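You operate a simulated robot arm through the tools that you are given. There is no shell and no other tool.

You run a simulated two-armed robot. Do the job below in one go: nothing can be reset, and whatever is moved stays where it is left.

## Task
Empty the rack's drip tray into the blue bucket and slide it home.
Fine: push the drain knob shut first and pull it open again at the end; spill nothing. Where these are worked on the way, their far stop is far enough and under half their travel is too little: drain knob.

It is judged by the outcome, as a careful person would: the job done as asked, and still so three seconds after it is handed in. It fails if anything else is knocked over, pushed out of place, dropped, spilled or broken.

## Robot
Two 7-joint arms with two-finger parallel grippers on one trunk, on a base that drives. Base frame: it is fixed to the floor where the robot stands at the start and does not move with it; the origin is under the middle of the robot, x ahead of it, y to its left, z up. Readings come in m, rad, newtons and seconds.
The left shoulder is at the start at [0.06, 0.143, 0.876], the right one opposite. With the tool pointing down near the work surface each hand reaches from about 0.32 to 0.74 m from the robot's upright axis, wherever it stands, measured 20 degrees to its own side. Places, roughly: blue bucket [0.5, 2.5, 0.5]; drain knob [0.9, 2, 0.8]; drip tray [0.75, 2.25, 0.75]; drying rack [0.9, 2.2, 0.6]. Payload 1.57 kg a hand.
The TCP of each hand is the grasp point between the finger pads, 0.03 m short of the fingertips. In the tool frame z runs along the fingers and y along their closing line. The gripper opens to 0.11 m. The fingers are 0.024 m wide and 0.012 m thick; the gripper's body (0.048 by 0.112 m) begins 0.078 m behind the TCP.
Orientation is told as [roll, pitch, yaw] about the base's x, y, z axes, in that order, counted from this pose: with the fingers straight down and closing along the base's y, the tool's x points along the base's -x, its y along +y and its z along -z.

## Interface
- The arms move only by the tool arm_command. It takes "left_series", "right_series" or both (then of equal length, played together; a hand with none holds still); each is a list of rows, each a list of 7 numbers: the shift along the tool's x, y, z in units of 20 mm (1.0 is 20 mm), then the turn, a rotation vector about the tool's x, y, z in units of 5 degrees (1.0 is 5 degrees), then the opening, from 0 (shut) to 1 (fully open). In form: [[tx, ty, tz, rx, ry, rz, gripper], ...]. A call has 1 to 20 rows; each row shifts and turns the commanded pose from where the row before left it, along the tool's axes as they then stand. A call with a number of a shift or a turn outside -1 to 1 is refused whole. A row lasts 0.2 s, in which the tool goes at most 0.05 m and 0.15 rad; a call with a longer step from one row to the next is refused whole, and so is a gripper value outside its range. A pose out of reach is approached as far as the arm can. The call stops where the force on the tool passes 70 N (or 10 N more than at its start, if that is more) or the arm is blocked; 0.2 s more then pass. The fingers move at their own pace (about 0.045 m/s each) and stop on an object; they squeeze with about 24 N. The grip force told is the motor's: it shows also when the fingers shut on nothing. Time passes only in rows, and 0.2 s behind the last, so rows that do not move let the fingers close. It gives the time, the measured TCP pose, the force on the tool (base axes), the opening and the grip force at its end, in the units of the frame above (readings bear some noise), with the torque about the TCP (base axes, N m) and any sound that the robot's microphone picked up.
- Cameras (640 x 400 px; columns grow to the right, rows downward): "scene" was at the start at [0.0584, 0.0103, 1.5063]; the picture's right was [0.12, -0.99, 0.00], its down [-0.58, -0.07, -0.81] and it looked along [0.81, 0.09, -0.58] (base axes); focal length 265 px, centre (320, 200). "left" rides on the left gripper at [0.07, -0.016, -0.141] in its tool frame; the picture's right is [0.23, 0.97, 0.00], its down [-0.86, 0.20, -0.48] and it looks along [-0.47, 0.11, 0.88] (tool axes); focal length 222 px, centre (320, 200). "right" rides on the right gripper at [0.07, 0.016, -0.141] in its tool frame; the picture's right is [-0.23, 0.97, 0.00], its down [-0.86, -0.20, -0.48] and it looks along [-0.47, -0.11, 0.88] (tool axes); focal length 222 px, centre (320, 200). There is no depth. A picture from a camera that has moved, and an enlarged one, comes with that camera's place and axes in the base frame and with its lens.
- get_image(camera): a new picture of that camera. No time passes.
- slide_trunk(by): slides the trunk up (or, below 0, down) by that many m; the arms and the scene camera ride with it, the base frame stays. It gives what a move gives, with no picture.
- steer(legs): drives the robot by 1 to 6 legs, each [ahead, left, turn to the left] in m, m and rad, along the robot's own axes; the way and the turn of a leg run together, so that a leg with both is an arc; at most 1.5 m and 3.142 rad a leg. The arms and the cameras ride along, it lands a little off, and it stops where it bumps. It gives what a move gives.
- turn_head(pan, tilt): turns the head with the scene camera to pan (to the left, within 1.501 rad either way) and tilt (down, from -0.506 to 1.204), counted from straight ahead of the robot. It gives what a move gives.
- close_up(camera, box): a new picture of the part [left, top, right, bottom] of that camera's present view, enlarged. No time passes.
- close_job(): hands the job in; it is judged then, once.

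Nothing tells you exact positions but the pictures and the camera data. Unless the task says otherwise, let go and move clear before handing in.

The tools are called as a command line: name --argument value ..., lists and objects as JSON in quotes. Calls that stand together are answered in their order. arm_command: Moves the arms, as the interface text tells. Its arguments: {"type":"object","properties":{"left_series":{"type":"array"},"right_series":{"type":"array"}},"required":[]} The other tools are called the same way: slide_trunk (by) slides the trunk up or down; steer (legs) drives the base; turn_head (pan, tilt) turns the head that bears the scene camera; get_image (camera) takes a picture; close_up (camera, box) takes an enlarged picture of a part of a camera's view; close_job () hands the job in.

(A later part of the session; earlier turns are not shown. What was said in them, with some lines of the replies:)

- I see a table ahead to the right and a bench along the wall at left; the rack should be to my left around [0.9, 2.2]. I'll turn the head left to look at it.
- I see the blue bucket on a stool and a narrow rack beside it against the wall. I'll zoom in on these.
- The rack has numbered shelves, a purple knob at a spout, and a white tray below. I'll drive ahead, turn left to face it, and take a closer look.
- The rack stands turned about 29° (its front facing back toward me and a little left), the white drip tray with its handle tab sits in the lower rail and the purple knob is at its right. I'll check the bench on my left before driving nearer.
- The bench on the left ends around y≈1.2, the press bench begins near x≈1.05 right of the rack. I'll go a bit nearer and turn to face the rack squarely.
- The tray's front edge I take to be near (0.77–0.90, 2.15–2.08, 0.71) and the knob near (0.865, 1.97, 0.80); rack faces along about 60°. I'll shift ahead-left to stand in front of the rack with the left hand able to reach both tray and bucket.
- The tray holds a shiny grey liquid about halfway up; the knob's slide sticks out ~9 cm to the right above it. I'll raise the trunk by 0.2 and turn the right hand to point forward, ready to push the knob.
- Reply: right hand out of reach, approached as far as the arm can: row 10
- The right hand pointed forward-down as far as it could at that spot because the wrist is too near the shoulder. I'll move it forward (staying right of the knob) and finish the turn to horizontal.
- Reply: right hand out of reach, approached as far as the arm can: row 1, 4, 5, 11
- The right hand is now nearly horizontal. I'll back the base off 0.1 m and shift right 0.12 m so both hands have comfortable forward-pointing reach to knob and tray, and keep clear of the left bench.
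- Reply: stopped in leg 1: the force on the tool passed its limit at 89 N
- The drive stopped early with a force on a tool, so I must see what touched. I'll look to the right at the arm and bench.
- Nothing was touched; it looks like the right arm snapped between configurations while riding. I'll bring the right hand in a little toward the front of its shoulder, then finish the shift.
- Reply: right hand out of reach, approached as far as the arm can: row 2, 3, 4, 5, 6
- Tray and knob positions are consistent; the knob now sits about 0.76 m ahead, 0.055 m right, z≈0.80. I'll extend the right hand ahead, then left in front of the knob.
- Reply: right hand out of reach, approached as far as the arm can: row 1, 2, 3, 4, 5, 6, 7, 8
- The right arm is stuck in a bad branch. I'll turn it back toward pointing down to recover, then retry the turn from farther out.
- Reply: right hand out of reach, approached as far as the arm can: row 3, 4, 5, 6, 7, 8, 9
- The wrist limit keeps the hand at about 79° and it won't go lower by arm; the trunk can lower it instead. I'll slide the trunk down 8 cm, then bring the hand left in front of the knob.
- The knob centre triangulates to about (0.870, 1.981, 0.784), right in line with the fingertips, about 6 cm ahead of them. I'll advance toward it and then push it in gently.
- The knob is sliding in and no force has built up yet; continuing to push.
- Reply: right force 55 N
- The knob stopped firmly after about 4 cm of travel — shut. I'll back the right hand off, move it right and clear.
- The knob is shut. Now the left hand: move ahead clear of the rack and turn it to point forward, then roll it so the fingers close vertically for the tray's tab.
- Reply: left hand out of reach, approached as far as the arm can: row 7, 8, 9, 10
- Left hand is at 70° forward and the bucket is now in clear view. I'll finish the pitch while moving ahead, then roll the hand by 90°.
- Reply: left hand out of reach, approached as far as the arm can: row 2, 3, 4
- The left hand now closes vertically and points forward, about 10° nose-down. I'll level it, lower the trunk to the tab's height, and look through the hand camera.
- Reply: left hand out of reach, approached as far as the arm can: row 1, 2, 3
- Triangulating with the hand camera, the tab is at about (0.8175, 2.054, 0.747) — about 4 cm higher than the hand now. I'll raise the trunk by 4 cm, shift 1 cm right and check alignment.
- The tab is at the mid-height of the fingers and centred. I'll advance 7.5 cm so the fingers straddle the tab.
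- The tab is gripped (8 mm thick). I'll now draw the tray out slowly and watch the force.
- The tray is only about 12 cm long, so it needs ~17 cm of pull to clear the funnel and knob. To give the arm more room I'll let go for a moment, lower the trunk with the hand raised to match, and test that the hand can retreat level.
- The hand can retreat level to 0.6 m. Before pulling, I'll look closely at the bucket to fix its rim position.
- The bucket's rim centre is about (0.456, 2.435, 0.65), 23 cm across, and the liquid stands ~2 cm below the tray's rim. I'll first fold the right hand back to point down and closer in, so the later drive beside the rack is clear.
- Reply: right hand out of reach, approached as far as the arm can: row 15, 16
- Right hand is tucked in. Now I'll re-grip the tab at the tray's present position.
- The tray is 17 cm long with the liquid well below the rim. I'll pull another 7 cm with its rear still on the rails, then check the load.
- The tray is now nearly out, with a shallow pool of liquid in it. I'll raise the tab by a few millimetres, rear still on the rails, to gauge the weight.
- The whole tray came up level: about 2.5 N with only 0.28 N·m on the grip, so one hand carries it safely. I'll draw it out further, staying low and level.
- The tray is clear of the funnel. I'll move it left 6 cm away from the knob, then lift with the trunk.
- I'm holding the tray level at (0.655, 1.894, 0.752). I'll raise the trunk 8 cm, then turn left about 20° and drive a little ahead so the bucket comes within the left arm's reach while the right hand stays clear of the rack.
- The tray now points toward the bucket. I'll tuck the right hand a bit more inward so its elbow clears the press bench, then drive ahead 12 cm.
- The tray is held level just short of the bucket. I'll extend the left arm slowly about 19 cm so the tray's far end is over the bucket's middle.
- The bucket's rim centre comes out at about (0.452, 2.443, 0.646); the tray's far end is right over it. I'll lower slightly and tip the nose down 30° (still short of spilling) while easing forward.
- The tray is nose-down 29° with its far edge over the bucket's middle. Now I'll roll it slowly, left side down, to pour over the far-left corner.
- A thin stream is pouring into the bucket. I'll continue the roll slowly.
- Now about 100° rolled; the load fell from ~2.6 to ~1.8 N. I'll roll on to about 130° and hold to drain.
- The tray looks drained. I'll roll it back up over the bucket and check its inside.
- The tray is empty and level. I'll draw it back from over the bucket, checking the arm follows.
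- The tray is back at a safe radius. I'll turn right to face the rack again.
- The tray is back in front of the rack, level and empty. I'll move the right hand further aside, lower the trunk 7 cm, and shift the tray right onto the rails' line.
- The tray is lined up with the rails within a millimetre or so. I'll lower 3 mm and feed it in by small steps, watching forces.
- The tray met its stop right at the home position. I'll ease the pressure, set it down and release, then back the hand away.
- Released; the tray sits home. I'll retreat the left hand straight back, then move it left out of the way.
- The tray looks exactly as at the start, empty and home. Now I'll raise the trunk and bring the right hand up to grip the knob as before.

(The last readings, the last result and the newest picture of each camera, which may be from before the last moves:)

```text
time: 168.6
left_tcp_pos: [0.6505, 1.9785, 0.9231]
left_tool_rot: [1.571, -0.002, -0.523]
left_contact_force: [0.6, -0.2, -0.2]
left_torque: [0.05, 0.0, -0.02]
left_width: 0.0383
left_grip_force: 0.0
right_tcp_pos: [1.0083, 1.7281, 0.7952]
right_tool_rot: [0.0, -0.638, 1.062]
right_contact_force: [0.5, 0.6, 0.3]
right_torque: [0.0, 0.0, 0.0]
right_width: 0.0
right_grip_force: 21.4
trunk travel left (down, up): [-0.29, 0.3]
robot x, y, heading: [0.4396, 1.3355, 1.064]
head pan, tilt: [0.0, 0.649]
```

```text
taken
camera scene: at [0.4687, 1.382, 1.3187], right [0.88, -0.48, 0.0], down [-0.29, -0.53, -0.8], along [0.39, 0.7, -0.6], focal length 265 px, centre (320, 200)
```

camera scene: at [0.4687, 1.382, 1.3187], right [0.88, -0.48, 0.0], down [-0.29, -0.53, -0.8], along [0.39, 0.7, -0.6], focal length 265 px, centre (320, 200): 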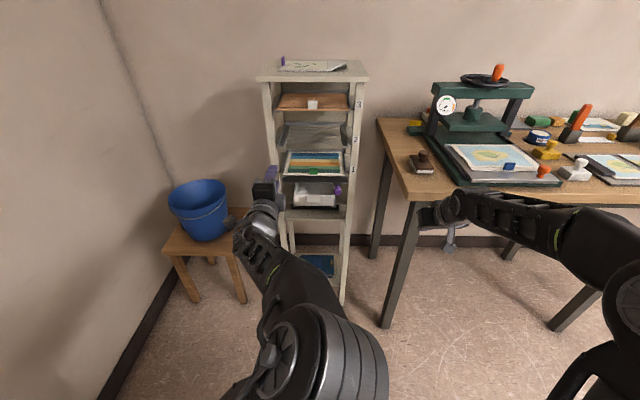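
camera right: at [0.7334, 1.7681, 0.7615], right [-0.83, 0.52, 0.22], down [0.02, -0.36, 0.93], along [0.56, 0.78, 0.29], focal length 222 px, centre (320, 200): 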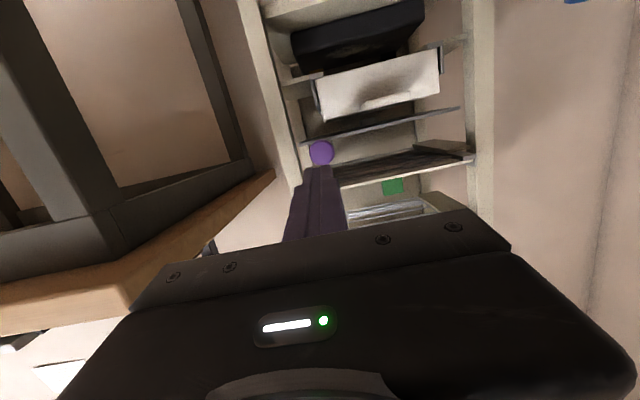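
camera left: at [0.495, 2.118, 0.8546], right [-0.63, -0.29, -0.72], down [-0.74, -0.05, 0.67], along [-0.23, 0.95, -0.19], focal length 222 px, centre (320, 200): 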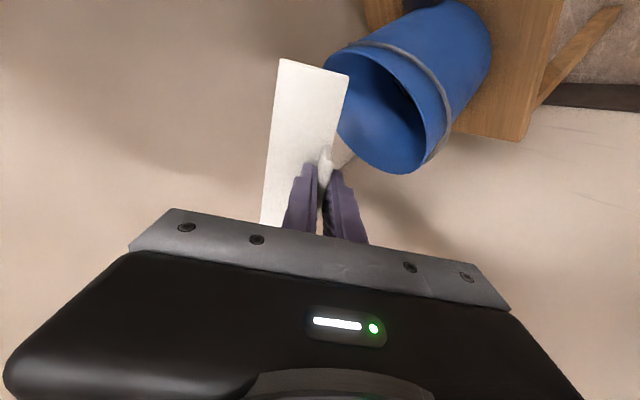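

arm_command --right_series '[[0, 1, 0, 0, 0, 0, 0], [0, 1, 0, 0, 0, 0, 0], [0, 1, 0, 0, 0, 0, 0], [0, 1, 0, 0, 0, 0, 0], [0, 1, 0, 0, 0, 0, 0], [0, 1, 0, 0, 0, 0, 0], [-0.8, 0.5, 0.6, 0, 0, 0, 0], [-0.8, 0, 0.6, 0, 0, 0, 0], [-0.8, 0, 0.6, 0, 0, 0, 0]]'

arm_command --right_series '[[0, 0, 0, 0, -1, 0, 0], [0, 0, 0, 0, -1, 0, 0], [0, 0, 0, 0, -1, 0, 0], [0, 0, 0, 0, -1, 0, 0], [0, 0, 0, 0, -1, 0, 0], [0, 0, 0, 0, -1, 0, 0], [0, 0, 0, 0, -1, 0, 0], [0, 0, 0, 0, -1, 0, 0], [0, 0, 0, 0, -0.5, 0, 0]]'

get_image --camera "scene"

get_image --camera "right"

```text
time: 170.6
left_tcp_pos: [0.65, 1.9779, 0.9233]
left_tool_rot: [1.57, -0.001, -0.523]
left_contact_force: [0.4, 0.2, -0.2]
left_torque: [-0.01, -0.01, -0.02]
left_width: 0.0386
left_grip_force: 0.1
right_tcp_pos: [0.9254, 1.8438, 0.7942]
right_tool_rot: [0.0, -0.636, 1.063]
right_contact_force: [-0.2, -0.6, -0.5]
right_torque: [-0.03, -0.02, 0.0]
right_width: 0.0002
right_grip_force: 21.8
trunk travel left (down, up): [-0.29, 0.3]
robot x, y, heading: [0.4377, 1.3325, 1.065]
head pan, tilt: [0.0, 0.649]
```

```text
time: 172.8
left_tcp_pos: [0.6373, 1.9854, 0.9199]
left_tool_rot: [1.566, -0.009, -0.498]
left_contact_force: [-0.3, -0.2, -0.2]
left_torque: [0.01, 0.0, 0.02]
left_width: 0.0385
left_grip_force: 0.1
right_tcp_pos: [0.9339, 1.8406, 0.8351]
right_tool_rot: [0.725, -1.401, 0.327]
right_contact_force: [0.1, -0.8, 0.8]
right_torque: [0.01, 0.01, -0.01]
right_width: 0.0
right_grip_force: 21.9
trunk travel left (down, up): [-0.29, 0.3]
robot x, y, heading: [0.442, 1.3327, 1.066]
head pan, tilt: [0.0, 0.649]
stopped in row 9 (right hand): the arm was blocked; the commanded pose is now the measured one
```

```text
taken
camera scene: at [0.4686, 1.3819, 1.3187], right [0.88, -0.48, 0.0], down [-0.29, -0.53, -0.8], along [0.39, 0.7, -0.6], focal length 265 px, centre (320, 200)
```

scene: 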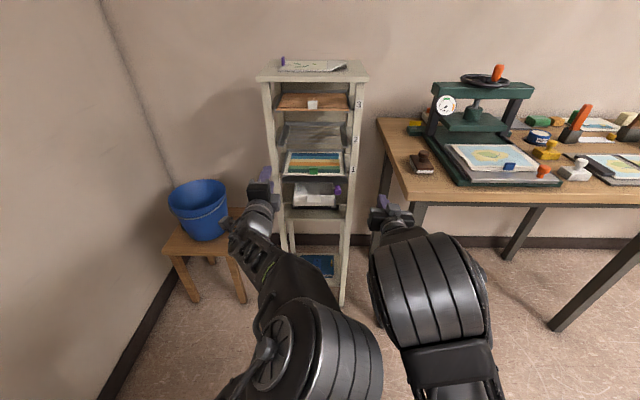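

```text
taken
camera right: at [0.8419, 1.7222, 0.7863], right [-0.8, 0.5, 0.33], down [0.07, -0.47, 0.88], along [0.6, 0.73, 0.34], focal length 222 px, centre (320, 200)
```

right: 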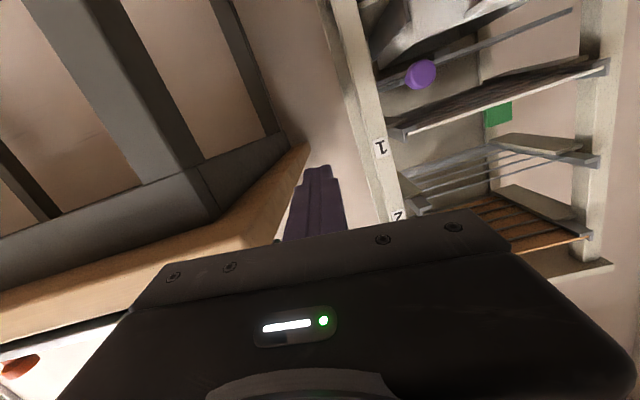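

The right arm's elbow swung inward and met the left arm. I'll reverse that rotation first to separate them.

arm_command --right_series '[[0, 0, 0, 0, 1, 0, 0], [0, 0, 0, 0, 1, 0, 0], [0, 0, 0, 0, 1, 0, 0], [0, 0, 0, 0, 1, 0, 0]]'

get_image --camera "scene"

```text
time: 173.8
left_tcp_pos: [0.6386, 1.9867, 0.9197]
left_tool_rot: [1.563, -0.006, -0.501]
left_contact_force: [-1.4, 0.7, -0.3]
left_torque: [0.01, 0.0, -0.01]
left_width: 0.0387
left_grip_force: 0.0
right_tcp_pos: [0.9342, 1.8395, 0.8347]
right_tool_rot: [0.23, -1.079, 0.84]
right_contact_force: [0.2, -0.6, 0.5]
right_torque: [-0.05, -0.01, 0.02]
right_width: 0.0
right_grip_force: 21.5
trunk travel left (down, up): [-0.29, 0.3]
robot x, y, heading: [0.4401, 1.3335, 1.067]
head pan, tilt: [0.0, 0.649]
```

```text
taken
camera scene: at [0.4686, 1.3819, 1.3187], right [0.88, -0.48, 0.0], down [-0.29, -0.53, -0.8], along [0.39, 0.7, -0.6], focal length 265 px, centre (320, 200)
```

scene: 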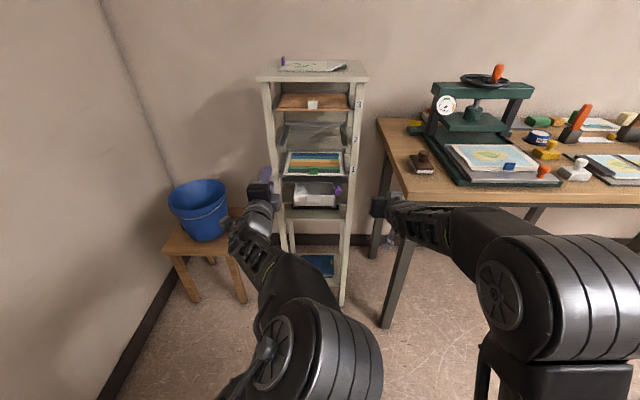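

arm_command --left_series '[[0, 0, -0.5, 0, 0, -1, 0.35], [0, 0, -0.5, 0, 0, -1, 0.35], [0, 0, -0.5, 0, 0, -1, 0.35], [0, 0, 0, 0, 0, -1, 0.35], [0, 0, 0, 0, 0, -1, 0.35], [0, 0, 0, 0, 0, -1, 0.35], [0, 0, 0, 0, 0, -1, 0.35], [0, 0, 0, 0, 0, -1, 0.35], [0, 0, 0, 0, 0, -1, 0.35], [0, 0, 0, 0, 0, -1, 0.35], [0, 0, 0, 0, 0, -1, 0.35], [0, 0, 0, 0, 0, -1, 0.35], [0, 0, 0, 0, 0, -1, 0.35], [0, 0, 0, 0, 0, -1, 0.35], [0, 0, 0, 0, 0, -1, 0.35], [0, 0, 0, 0, 0, -1, 0.35], [0, 0, 0, 0, 0, -1, 0.35], [0, 0, 0, 0, 0, -1, 0.35]]'

get_image --camera "scene"

```text
time: 177.6
left_tcp_pos: [0.6234, 1.9613, 0.9187]
left_tool_rot: [-1.024, -1.561, 2.095]
left_contact_force: [0.0, -0.2, -0.3]
left_torque: [0.02, 0.0, -0.05]
left_width: 0.0386
left_grip_force: 0.1
right_tcp_pos: [0.9341, 1.8411, 0.8347]
right_tool_rot: [0.233, -1.083, 0.838]
right_contact_force: [0.4, 0.3, -0.2]
right_torque: [0.04, 0.02, -0.03]
right_width: 0.0
right_grip_force: 21.3
trunk travel left (down, up): [-0.29, 0.3]
robot x, y, heading: [0.4381, 1.3334, 1.066]
head pan, tilt: [0.0, 0.649]
```

```text
taken
camera scene: at [0.4685, 1.382, 1.3187], right [0.88, -0.48, 0.0], down [-0.29, -0.53, -0.8], along [0.39, 0.7, -0.6], focal length 265 px, centre (320, 200)
```

scene: 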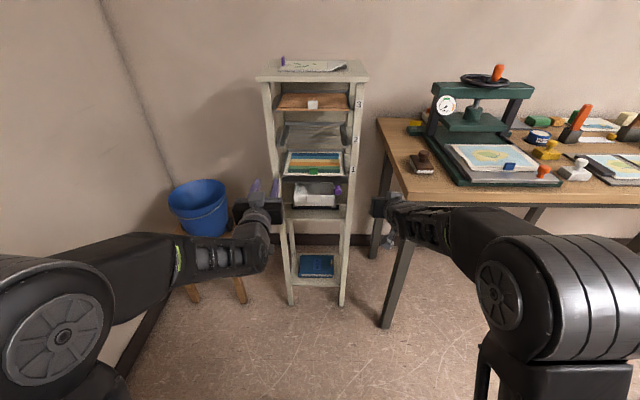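

arm_command --left_series '[[0, 0, 0, 0, 1, 0, 0.35], [0, 0, 0, 0, 1, 0, 0.35], [0, 0, 0, 0, 1, 0, 0.35], [0, 0, 0, 0, 1, 0, 0.35], [0, 0, 0, 0, 1, 0, 0.35], [0, 0, 0, 0, 1, 0, 0.35], [0, 0, 0, 0, 1, 0, 0.35], [0, 0, 0, 0, 1, 0, 0.35], [0, 0, 0, 0, 1, 0, 0.35], [0, 0, 0, 0, 1, 0, 0.35], [0, 0, 0, 0, 1, 0, 0.35], [0, 0, 0, 0, 1, 0, 0.35], [0.85, 0.4, -0.5, 0, 0, 0, 0.35], [0.85, 0.4, -0.5, 0, 0, 0, 0.35], [0.85, 0.4, -0.5, 0, 0, 0, 0.35], [0.85, 0.4, -0.5, 0, 0, 0, 0.35], [0.85, 0.4, -0.5, 0, 0, 0, 0.35], [0.85, 0.4, -0.5, 0, 0, 0, 0.35]]'

get_image --camera "scene"

```text
time: 181.3
left_tcp_pos: [0.5248, 1.8798, 0.9199]
left_tool_rot: [-0.006, -0.517, 1.075]
left_contact_force: [-0.4, -0.8, 1.0]
left_torque: [0.01, 0.03, 0.0]
left_width: 0.0386
left_grip_force: 0.0
right_tcp_pos: [0.9342, 1.8414, 0.8341]
right_tool_rot: [0.234, -1.082, 0.837]
right_contact_force: [-0.8, 0.3, 0.0]
right_torque: [0.0, -0.01, 0.0]
right_width: 0.0
right_grip_force: 21.6
trunk travel left (down, up): [-0.29, 0.3]
robot x, y, heading: [0.4404, 1.3318, 1.066]
head pan, tilt: [0.0, 0.649]
```

```text
taken
camera scene: at [0.4685, 1.3818, 1.3187], right [0.88, -0.48, 0.0], down [-0.29, -0.53, -0.8], along [0.39, 0.7, -0.6], focal length 265 px, centre (320, 200)
```

scene: 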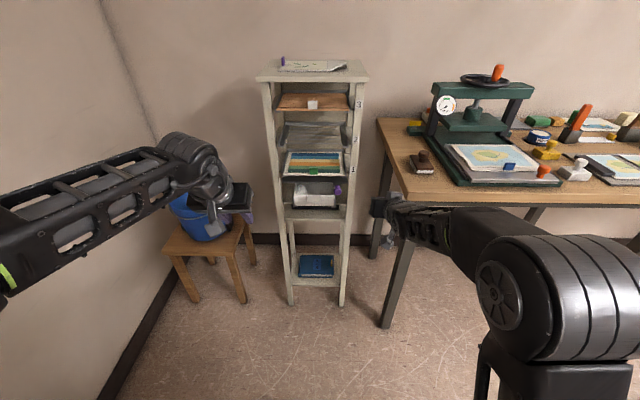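

The left arm is well out of the way now. I'll straighten the right hand and pitch it to nearly horizontal, watching that the arm stays clear.

arm_command --right_series '[[0, 0, 0, 0.15, -0.8, -0.35, 0], [0, 0, 0, 0.15, -0.8, -0.35, 0], [0, 0, 0, 0.15, -0.8, -0.3, 0], [0, 0, 0, 0, -0.8, 0, 0]]'

get_image --camera "scene"

```text
time: 182.3
left_tcp_pos: [0.5239, 1.8803, 0.9203]
left_tool_rot: [-0.008, -0.517, 1.075]
left_contact_force: [-0.1, 0.1, -0.3]
left_torque: [0.01, -0.02, -0.05]
left_width: 0.0383
left_grip_force: 0.0
right_tcp_pos: [0.9327, 1.8408, 0.8352]
right_tool_rot: [0.071, -1.375, 0.972]
right_contact_force: [0.5, 0.6, 0.0]
right_torque: [0.0, -0.03, 0.0]
right_width: 0.0
right_grip_force: 21.1
trunk travel left (down, up): [-0.29, 0.3]
robot x, y, heading: [0.4409, 1.3345, 1.066]
head pan, tilt: [0.0, 0.649]
```

```text
taken
camera scene: at [0.4685, 1.382, 1.3187], right [0.88, -0.48, 0.0], down [-0.29, -0.53, -0.8], along [0.39, 0.7, -0.6], focal length 265 px, centre (320, 200)
```

scene: 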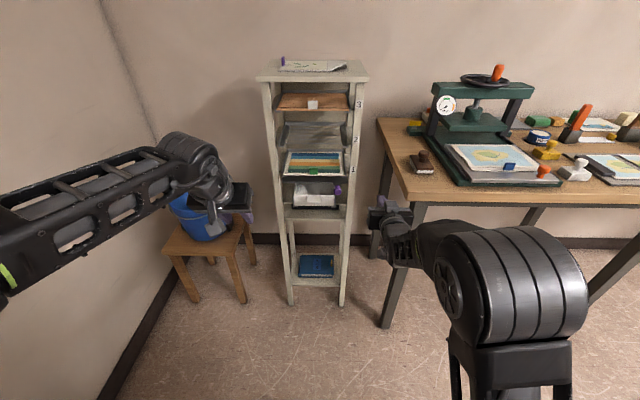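

slide_trunk --by -0.047

arm_command --right_series '[[0, 0.8, 0, 0, 0, 0, 0.2], [0, 0.8, 0, 0, 0, 0, 0.41], [0, 0.8, 0, 0, 0, 0, 0.41], [0, 0.8, 0, 0, 0, 0, 0.41], [0, 0.8, 0, 0, 0, 0, 0.41], [0, 0.8, 0, 0, 0, 0, 0.41], [0, 0.8, 0, 0, 0, 0, 0.41], [0, 0.75, 0, 0, 0, 0, 0.41]]'

get_image --camera "scene"

close_up --camera "scene" --box '[290, 160, 370, 220]'

close_up --camera "right" --box '[240, 60, 420, 220]'

```text
time: 183.2
left_tcp_pos: [0.5245, 1.8793, 0.8726]
left_tool_rot: [-0.01, -0.518, 1.074]
left_contact_force: [0.5, 0.0, 0.0]
left_torque: [0.0, -0.02, -0.01]
left_width: 0.0385
left_grip_force: 0.0
right_tcp_pos: [0.9329, 1.8409, 0.7886]
right_tool_rot: [0.072, -1.371, 0.971]
right_contact_force: [-0.7, 0.1, 0.6]
right_torque: [-0.01, 0.02, 0.0]
right_width: 0.0003
right_grip_force: 21.5
trunk travel left (down, up): [-0.243, 0.347]
robot x, y, heading: [0.4392, 1.3298, 1.067]
head pan, tilt: [0.0, 0.649]
```

```text
time: 185.0
left_tcp_pos: [0.5246, 1.8804, 0.8728]
left_tool_rot: [-0.009, -0.516, 1.076]
left_contact_force: [-0.4, -0.2, 0.6]
left_torque: [0.02, 0.04, 0.01]
left_width: 0.0384
left_grip_force: 0.1
right_tcp_pos: [0.8261, 1.9053, 0.7902]
right_tool_rot: [0.07, -1.371, 0.972]
right_contact_force: [0.0, 0.0, -0.4]
right_torque: [-0.01, 0.04, -0.02]
right_width: 0.0448
right_grip_force: 0.0
trunk travel left (down, up): [-0.243, 0.347]
robot x, y, heading: [0.4406, 1.3349, 1.064]
head pan, tilt: [0.0, 0.649]
```

```text
taken
camera scene: at [0.4685, 1.382, 1.2717], right [0.88, -0.48, 0.0], down [-0.29, -0.53, -0.8], along [0.39, 0.7, -0.6], focal length 265 px, centre (320, 200)
```

scene: 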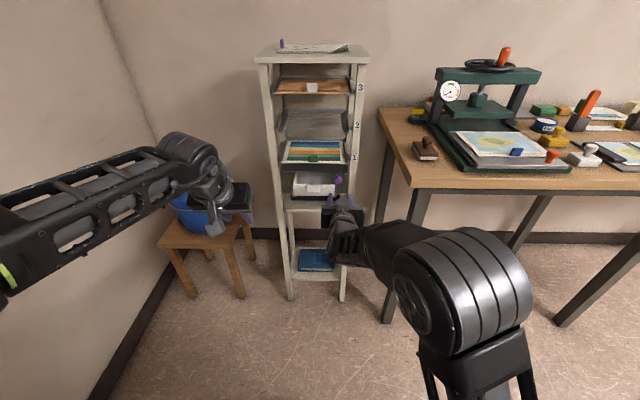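

```text
6.67 times, centred on (330, 190) of scene
camera zoom: at [0.4685, 1.382, 1.2717], right [0.88, -0.48, 0.0], down [-0.29, -0.53, -0.8], along [0.39, 0.7, -0.6], focal length 1765 px, centre (253, 267)
```

zoom: 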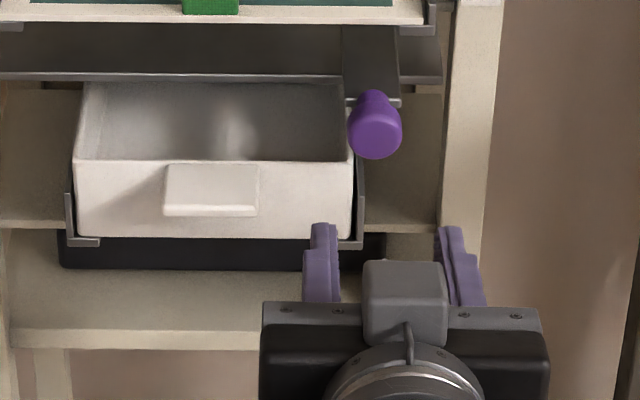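

```text
2.50 times, centred on (330, 140) of right
camera zoom: at [0.7351, 1.7822, 0.7499], right [-0.81, 0.53, 0.24], down [0.03, -0.37, 0.93], along [0.58, 0.76, 0.28], focal length 555 px, centre (295, 350)
```

zoom: 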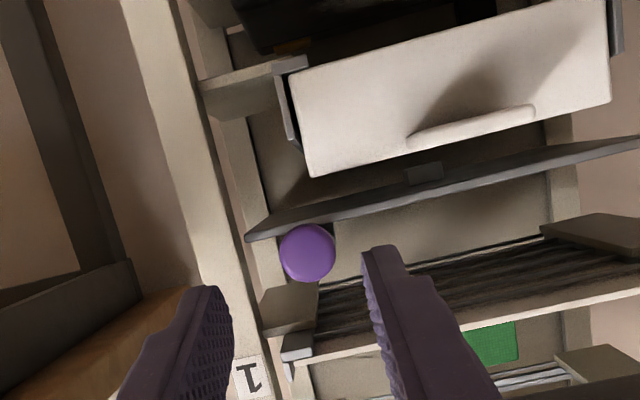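

The knob triangulates to (0.891, 2.0165, 0.785), directly ahead of the open right fingers. I'll advance so they straddle it.

arm_command --right_series '[[-0.12, 0, 0.6, 0, 0, 0, 0.41], [-0.12, 0, 0.6, 0, 0, 0, 0.41], [-0.12, 0, 0.6, 0, 0, 0, 0.41], [-0.12, 0, 0.6, 0, 0, 0, 0.41], [-0.1, 0, 0.5, 0, 0, 0, 0.41], [-0.1, 0, 0.5, 0, 0, 0, 0.41], [-0.1, 0, 0.5, 0, 0, 0, 0.41], [-0.1, 0, 0.5, 0, 0, 0, 0.41], [-0.08, 0, 0.4, 0, 0, 0, 0.41]]'

close_up --camera "scene" --box '[290, 160, 370, 220]'

close_up --camera "right" --box '[240, 60, 420, 220]'

```text
time: 187.0
left_tcp_pos: [0.5251, 1.8808, 0.8721]
left_tool_rot: [-0.008, -0.516, 1.076]
left_contact_force: [0.5, 0.3, -0.1]
left_torque: [-0.01, 0.03, 0.01]
left_width: 0.0384
left_grip_force: 0.1
right_tcp_pos: [0.8722, 1.9918, 0.789]
right_tool_rot: [0.073, -1.371, 0.969]
right_contact_force: [0.4, -0.1, -0.1]
right_torque: [0.0, 0.0, -0.03]
right_width: 0.0451
right_grip_force: 0.1
trunk travel left (down, up): [-0.243, 0.347]
robot x, y, heading: [0.4398, 1.3285, 1.066]
head pan, tilt: [0.0, 0.649]
```

```text
6.67 times, centred on (330, 190) of scene
camera zoom: at [0.4685, 1.382, 1.2717], right [0.88, -0.48, 0.0], down [-0.29, -0.53, -0.8], along [0.39, 0.7, -0.6], focal length 1765 px, centre (253, 267)
```

zoom: 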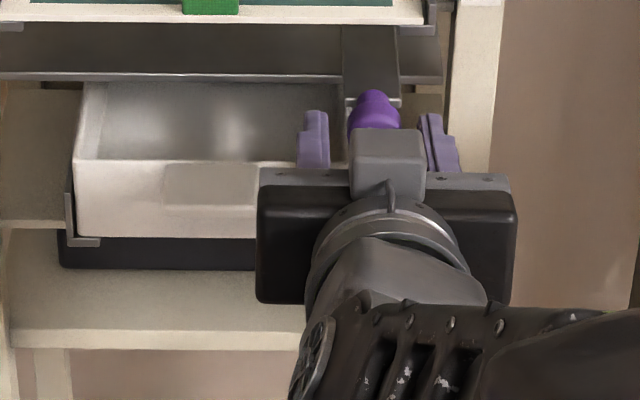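

```text
2.50 times, centred on (330, 140) of right
camera zoom: at [0.7819, 1.8684, 0.7487], right [-0.81, 0.53, 0.24], down [0.03, -0.37, 0.93], along [0.58, 0.76, 0.28], focal length 555 px, centre (295, 350)
```

zoom: 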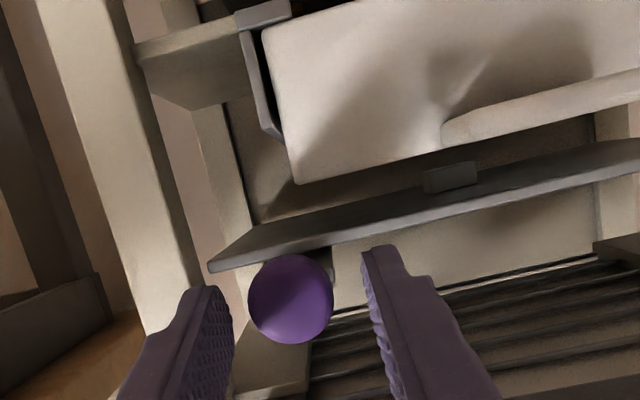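

arm_command --right_series '[[-0.06, 0, 0.3, 0, 0, 0, 0.41], [-0.06, 0, 0.3, 0, 0, 0, 0.35], [0, 0, 0, 0, 0, 0, 0.25], [0, 0, 0, 0, 0, 0, 0.15], [0, 0, 0, 0, 0, 0, 0.05], [0, 0, 0, 0, 0, 0, 0], [0, 0, 0, 0, 0, 0, 0]]'

close_up --camera "scene" --box '[290, 160, 370, 220]'

close_up --camera "right" --box '[240, 60, 420, 220]'

```text
time: 188.6
left_tcp_pos: [0.525, 1.8808, 0.8734]
left_tool_rot: [-0.009, -0.518, 1.074]
left_contact_force: [0.2, -0.3, -0.4]
left_torque: [0.02, 0.0, -0.04]
left_width: 0.0385
left_grip_force: 0.1
right_tcp_pos: [0.8795, 1.9993, 0.7881]
right_tool_rot: [0.071, -1.371, 0.971]
right_contact_force: [-1.7, -0.4, -0.8]
right_torque: [-0.01, 0.02, 0.19]
right_width: 0.0278
right_grip_force: 38.2
trunk travel left (down, up): [-0.243, 0.347]
robot x, y, heading: [0.4401, 1.3312, 1.067]
head pan, tilt: [0.0, 0.649]
```

```text
6.67 times, centred on (330, 190) of scene
camera zoom: at [0.4685, 1.3821, 1.2717], right [0.88, -0.48, 0.0], down [-0.29, -0.53, -0.8], along [0.39, 0.7, -0.6], focal length 1765 px, centre (253, 267)
```

zoom: 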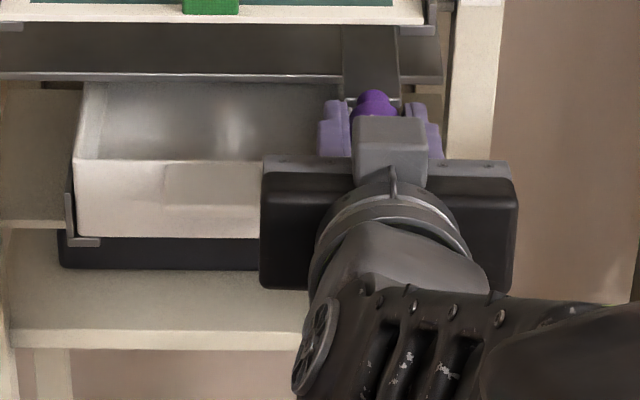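

```text
2.50 times, centred on (330, 140) of right
camera zoom: at [0.7887, 1.8773, 0.7482], right [-0.81, 0.53, 0.24], down [0.03, -0.37, 0.93], along [0.58, 0.76, 0.28], focal length 555 px, centre (295, 350)
```

zoom: 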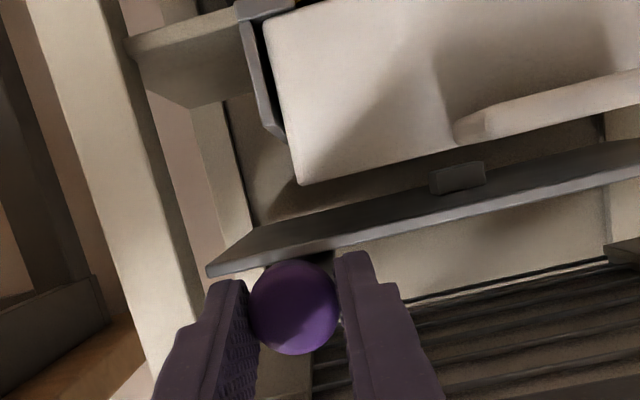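

The knob is gripped (28 mm). I'll pull it straight out about 4 cm.

arm_command --right_series '[[0.02, 0, -0.1, 0, 0, 0, 0], [0.04, 0, -0.2, 0, 0, 0, 0], [0.06, 0, -0.3, 0, 0, 0, 0], [0.06, 0, -0.3, 0, 0, 0, 0], [0.06, 0, -0.3, 0, 0, 0, 0], [0.06, 0, -0.3, 0, 0, 0, 0]]'

close_up --camera "scene" --box '[290, 160, 370, 220]'

close_up --camera "right" --box '[240, 60, 420, 220]'

```text
time: 190.0
left_tcp_pos: [0.5253, 1.8799, 0.8722]
left_tool_rot: [-0.008, -0.518, 1.078]
left_contact_force: [0.1, 0.7, 0.0]
left_torque: [0.01, -0.02, 0.04]
left_width: 0.0387
left_grip_force: 0.1
right_tcp_pos: [0.8642, 1.9745, 0.7888]
right_tool_rot: [0.069, -1.371, 0.972]
right_contact_force: [-0.4, 0.7, -5.3]
right_torque: [0.07, -0.07, 0.11]
right_width: 0.028
right_grip_force: 38.0
trunk travel left (down, up): [-0.243, 0.347]
robot x, y, heading: [0.4416, 1.3344, 1.065]
head pan, tilt: [0.0, 0.649]
```

```text
6.67 times, centred on (330, 190) of scene
camera zoom: at [0.4688, 1.3825, 1.2716], right [0.88, -0.48, 0.0], down [-0.29, -0.53, -0.8], along [0.39, 0.7, -0.61], focal length 1765 px, centre (253, 267)
```

zoom: 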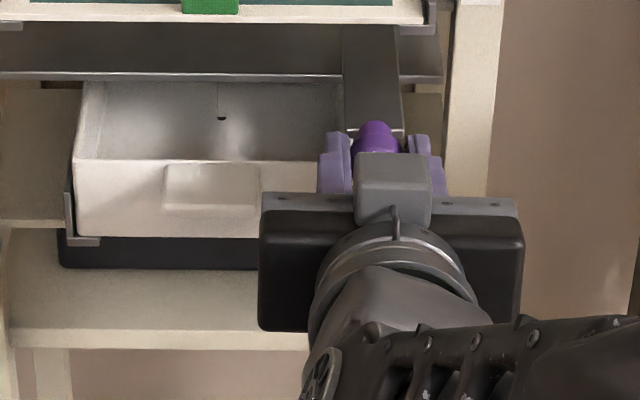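

```text
2.50 times, centred on (330, 140) of right
camera zoom: at [0.7736, 1.8513, 0.7484], right [-0.81, 0.53, 0.24], down [0.03, -0.37, 0.93], along [0.58, 0.77, 0.28], focal length 555 px, centre (295, 350)
```

zoom: 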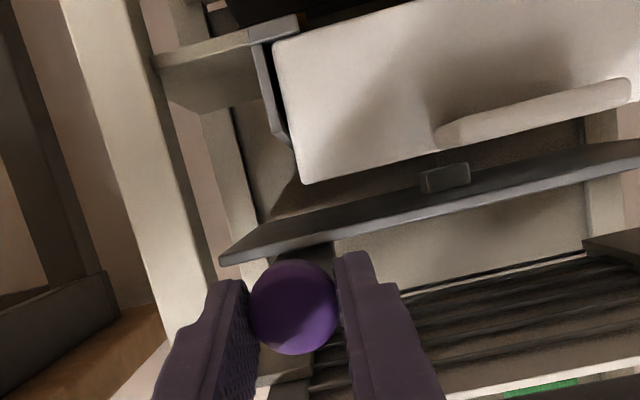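

The knob is coming out and the drip has resumed into the tray. I'll pull the rest of the way to its stop.

arm_command --right_series '[[0.04, 0, -0.2, 0, 0, 0, 0], [0.04, 0, -0.2, 0, 0, 0, 0], [0.03, 0, -0.15, 0, 0, 0, 0], [0.02, 0, -0.1, 0, 0, 0, 0]]'

close_up --camera "scene" --box '[290, 160, 370, 220]'

close_up --camera "right" --box '[240, 60, 420, 220]'

```text
time: 191.0
left_tcp_pos: [0.5261, 1.8823, 0.8713]
left_tool_rot: [-0.008, -0.516, 1.077]
left_contact_force: [0.1, -0.2, -0.6]
left_torque: [-0.02, -0.04, -0.04]
left_width: 0.0388
left_grip_force: 0.0
right_tcp_pos: [0.8593, 1.9642, 0.7886]
right_tool_rot: [0.066, -1.37, 0.973]
right_contact_force: [10.5, 24.9, -5.9]
right_torque: [-0.51, 0.26, 0.33]
right_width: 0.0278
right_grip_force: 37.9
trunk travel left (down, up): [-0.243, 0.347]
robot x, y, heading: [0.4382, 1.3339, 1.063]
head pan, tilt: [0.0, 0.649]
```

```text
6.67 times, centred on (330, 190) of scene
camera zoom: at [0.4701, 1.3853, 1.2715], right [0.88, -0.48, 0.0], down [-0.29, -0.53, -0.79], along [0.38, 0.7, -0.61], focal length 1765 px, centre (253, 267)
```

zoom: 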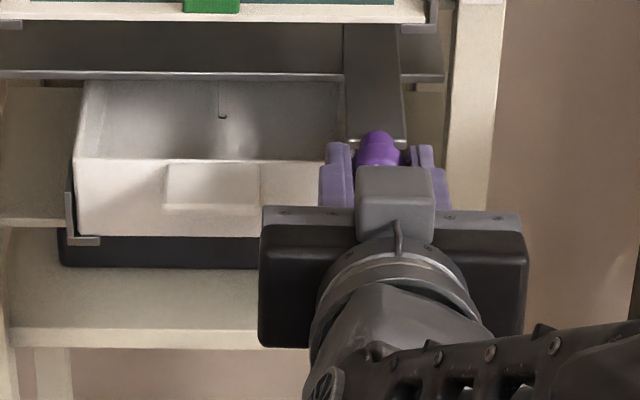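

```text
2.50 times, centred on (330, 140) of right
camera zoom: at [0.7684, 1.8426, 0.7483], right [-0.81, 0.53, 0.24], down [0.03, -0.37, 0.93], along [0.58, 0.76, 0.28], focal length 555 px, centre (295, 350)
```

zoom: 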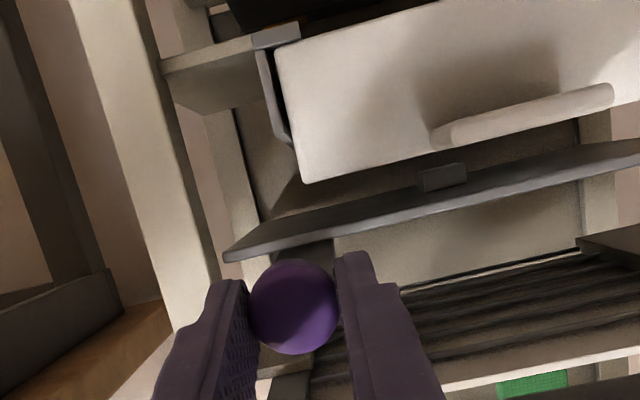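

The knob reached its outer stop (about 4 cm travel, as at the start). I'll ease off, open the fingers and back away straight.

arm_command --right_series '[[-0.03, 0, 0.12, 0, 0, 0, 0], [0, 0, 0, 0, 0, 0, 0.2], [0, 0, 0, 0, 0, 0, 0.4], [0, 0, 0, 0, 0, 0, 0.45], [0, 0, 0, 0, 0, 0, 0.45], [0.06, 0, -0.3, 0, 0, 0, 0.45], [0.1, 0, -0.5, 0, 0, 0, 0.45], [0.15, 0, -0.8, 0, 0, 0, 0.45], [0.15, 0, -0.8, 0, 0, 0, 0.45], [0.15, 0, -0.8, 0, 0, 0, 0.45], [0.15, 0, -0.8, 0, 0, 0, 0.45]]'

get_image --camera "scene"

close_up --camera "scene" --box '[280, 150, 380, 225]'

```text
time: 193.4
left_tcp_pos: [0.5242, 1.8796, 0.8719]
left_tool_rot: [-0.009, -0.517, 1.075]
left_contact_force: [0.5, 0.5, 0.4]
left_torque: [-0.01, 0.03, -0.01]
left_width: 0.0385
left_grip_force: 0.0
right_tcp_pos: [0.8191, 1.8938, 0.7905]
right_tool_rot: [0.073, -1.371, 0.967]
right_contact_force: [1.1, -0.7, -0.4]
right_torque: [0.01, 0.03, -0.03]
right_width: 0.0497
right_grip_force: 0.0
trunk travel left (down, up): [-0.243, 0.347]
robot x, y, heading: [0.4375, 1.3309, 1.063]
head pan, tilt: [0.0, 0.649]
```

```text
taken
camera scene: at [0.4685, 1.382, 1.2717], right [0.88, -0.48, 0.0], down [-0.29, -0.53, -0.8], along [0.39, 0.7, -0.6], focal length 265 px, centre (320, 200)
```

scene: 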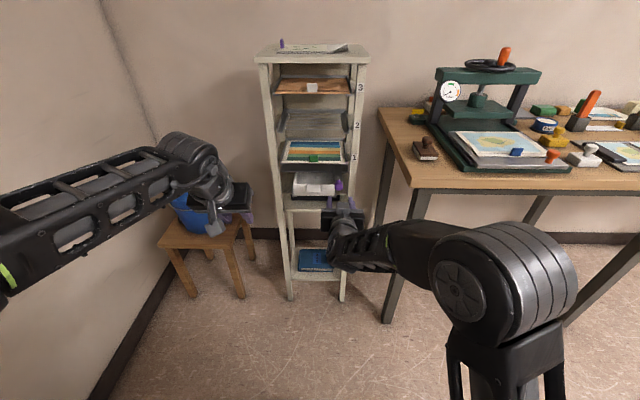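

```text
5.33 times, centred on (330, 188) of scene
camera zoom: at [0.4685, 1.382, 1.2717], right [0.88, -0.48, 0.0], down [-0.29, -0.53, -0.8], along [0.39, 0.7, -0.6], focal length 1412 px, centre (267, 267)
```

zoom: 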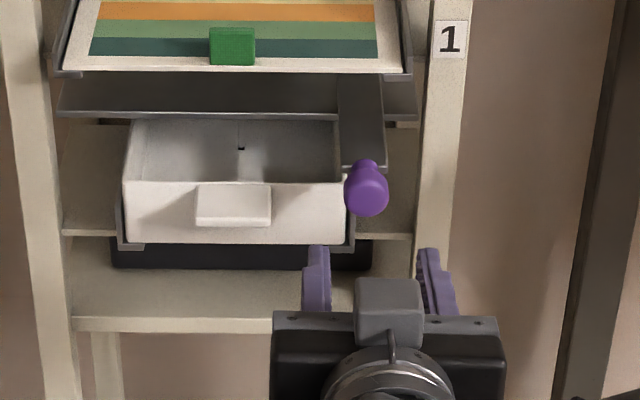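

Everything is released. I'll move the right hand clear to the right and check the bucket area with the left camera.

arm_command --right_series '[[0.1, -0.8, -0.5, 0, 0, 0, 0.45], [0, -0.9, 0, 0, 0, 0, 0.45], [0, -0.9, 0, 0, 0, 0, 0.45], [0, -0.9, 0, 0, 0, 0, 0.45], [0, -0.9, 0, 0, 0, 0, 0.45], [0, -0.9, 0, 0, 0, 0, 0.45]]'

get_image --camera "left"

get_image --camera "scene"

close_up --camera "scene" --box '[280, 150, 380, 225]'

```text
time: 194.8
left_tcp_pos: [0.5239, 1.8804, 0.873]
left_tool_rot: [-0.009, -0.515, 1.075]
left_contact_force: [0.3, -0.1, 0.7]
left_torque: [-0.02, -0.01, 0.01]
left_width: 0.0384
left_grip_force: 0.0
right_tcp_pos: [0.9036, 1.831, 0.7895]
right_tool_rot: [0.069, -1.369, 0.975]
right_contact_force: [0.2, 0.7, -0.1]
right_torque: [-0.03, -0.03, -0.04]
right_width: 0.0493
right_grip_force: 0.0
trunk travel left (down, up): [-0.243, 0.347]
robot x, y, heading: [0.4394, 1.3334, 1.066]
head pan, tilt: [0.0, 0.649]
```

```text
taken
camera left: at [0.4754, 1.7577, 0.9609], right [-0.95, 0.29, -0.12], down [0.06, 0.54, 0.84], along [0.31, 0.79, -0.53], focal length 222 px, centre (320, 200)
```

left: 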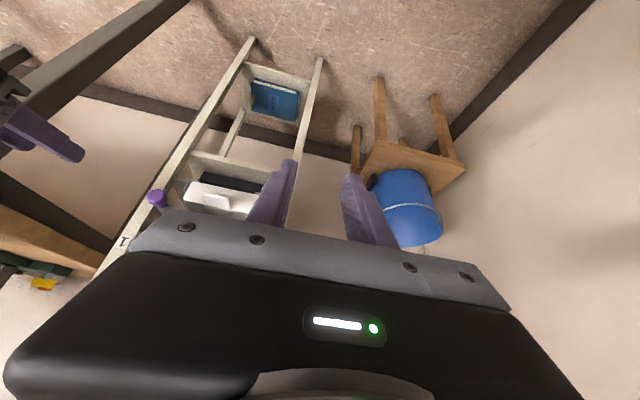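

```text
taken
camera scene: at [0.4685, 1.3819, 1.2717], right [0.88, -0.48, 0.0], down [-0.29, -0.53, -0.8], along [0.39, 0.7, -0.6], focal length 265 px, centre (320, 200)
```

scene: 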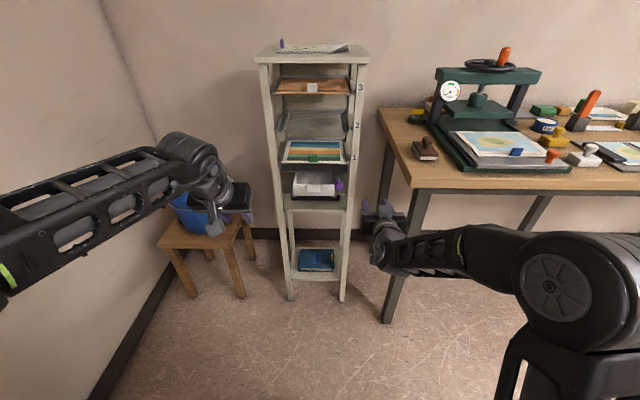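

```text
5.33 times, centred on (330, 188) of scene
camera zoom: at [0.4685, 1.3819, 1.2717], right [0.88, -0.48, 0.0], down [-0.29, -0.53, -0.8], along [0.39, 0.7, -0.6], focal length 1412 px, centre (267, 267)
```

zoom: 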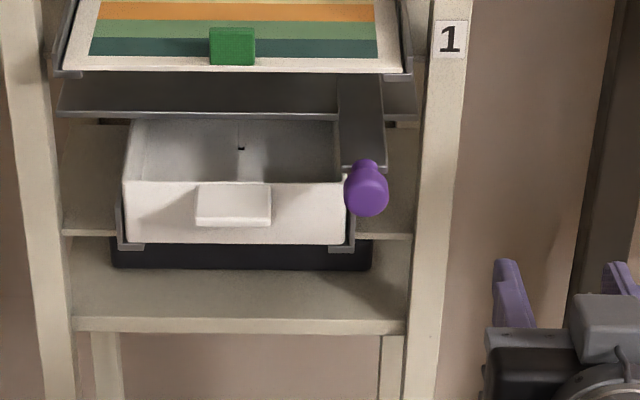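

The tray is home and empty, the knob is pulled out to its open stop, the bucket stands on its stool, and both hands are clear. I'm handing the job in.

close_job

```text
The job is handed in.
```

The drip tray has been emptied into the blue bucket and slid back to its stop. I checked it by camera and force readings before handing in.

- **Drain knob:** I pushed it shut first, to its inner stop after about 4 cm of travel. At the end I pulled it back out to its outer stop, and the drip resumed into the tray.
- **Pouring:** The stream went into the bucket, the camera showed no spill, and the tray looked empty afterwards.
- **Slips on the way:** The base stopped early once on a force spike of 89 N on the right hand. The camera showed nothing touched or moved. While I was lining up to open the knob, my right arm bumped my left. The tray was already home and both hands were empty, and nothing else was touched.

Both hands are empty, clear of the rack and open. The rack, bucket and press bench looked undisturbed in the last pictures.
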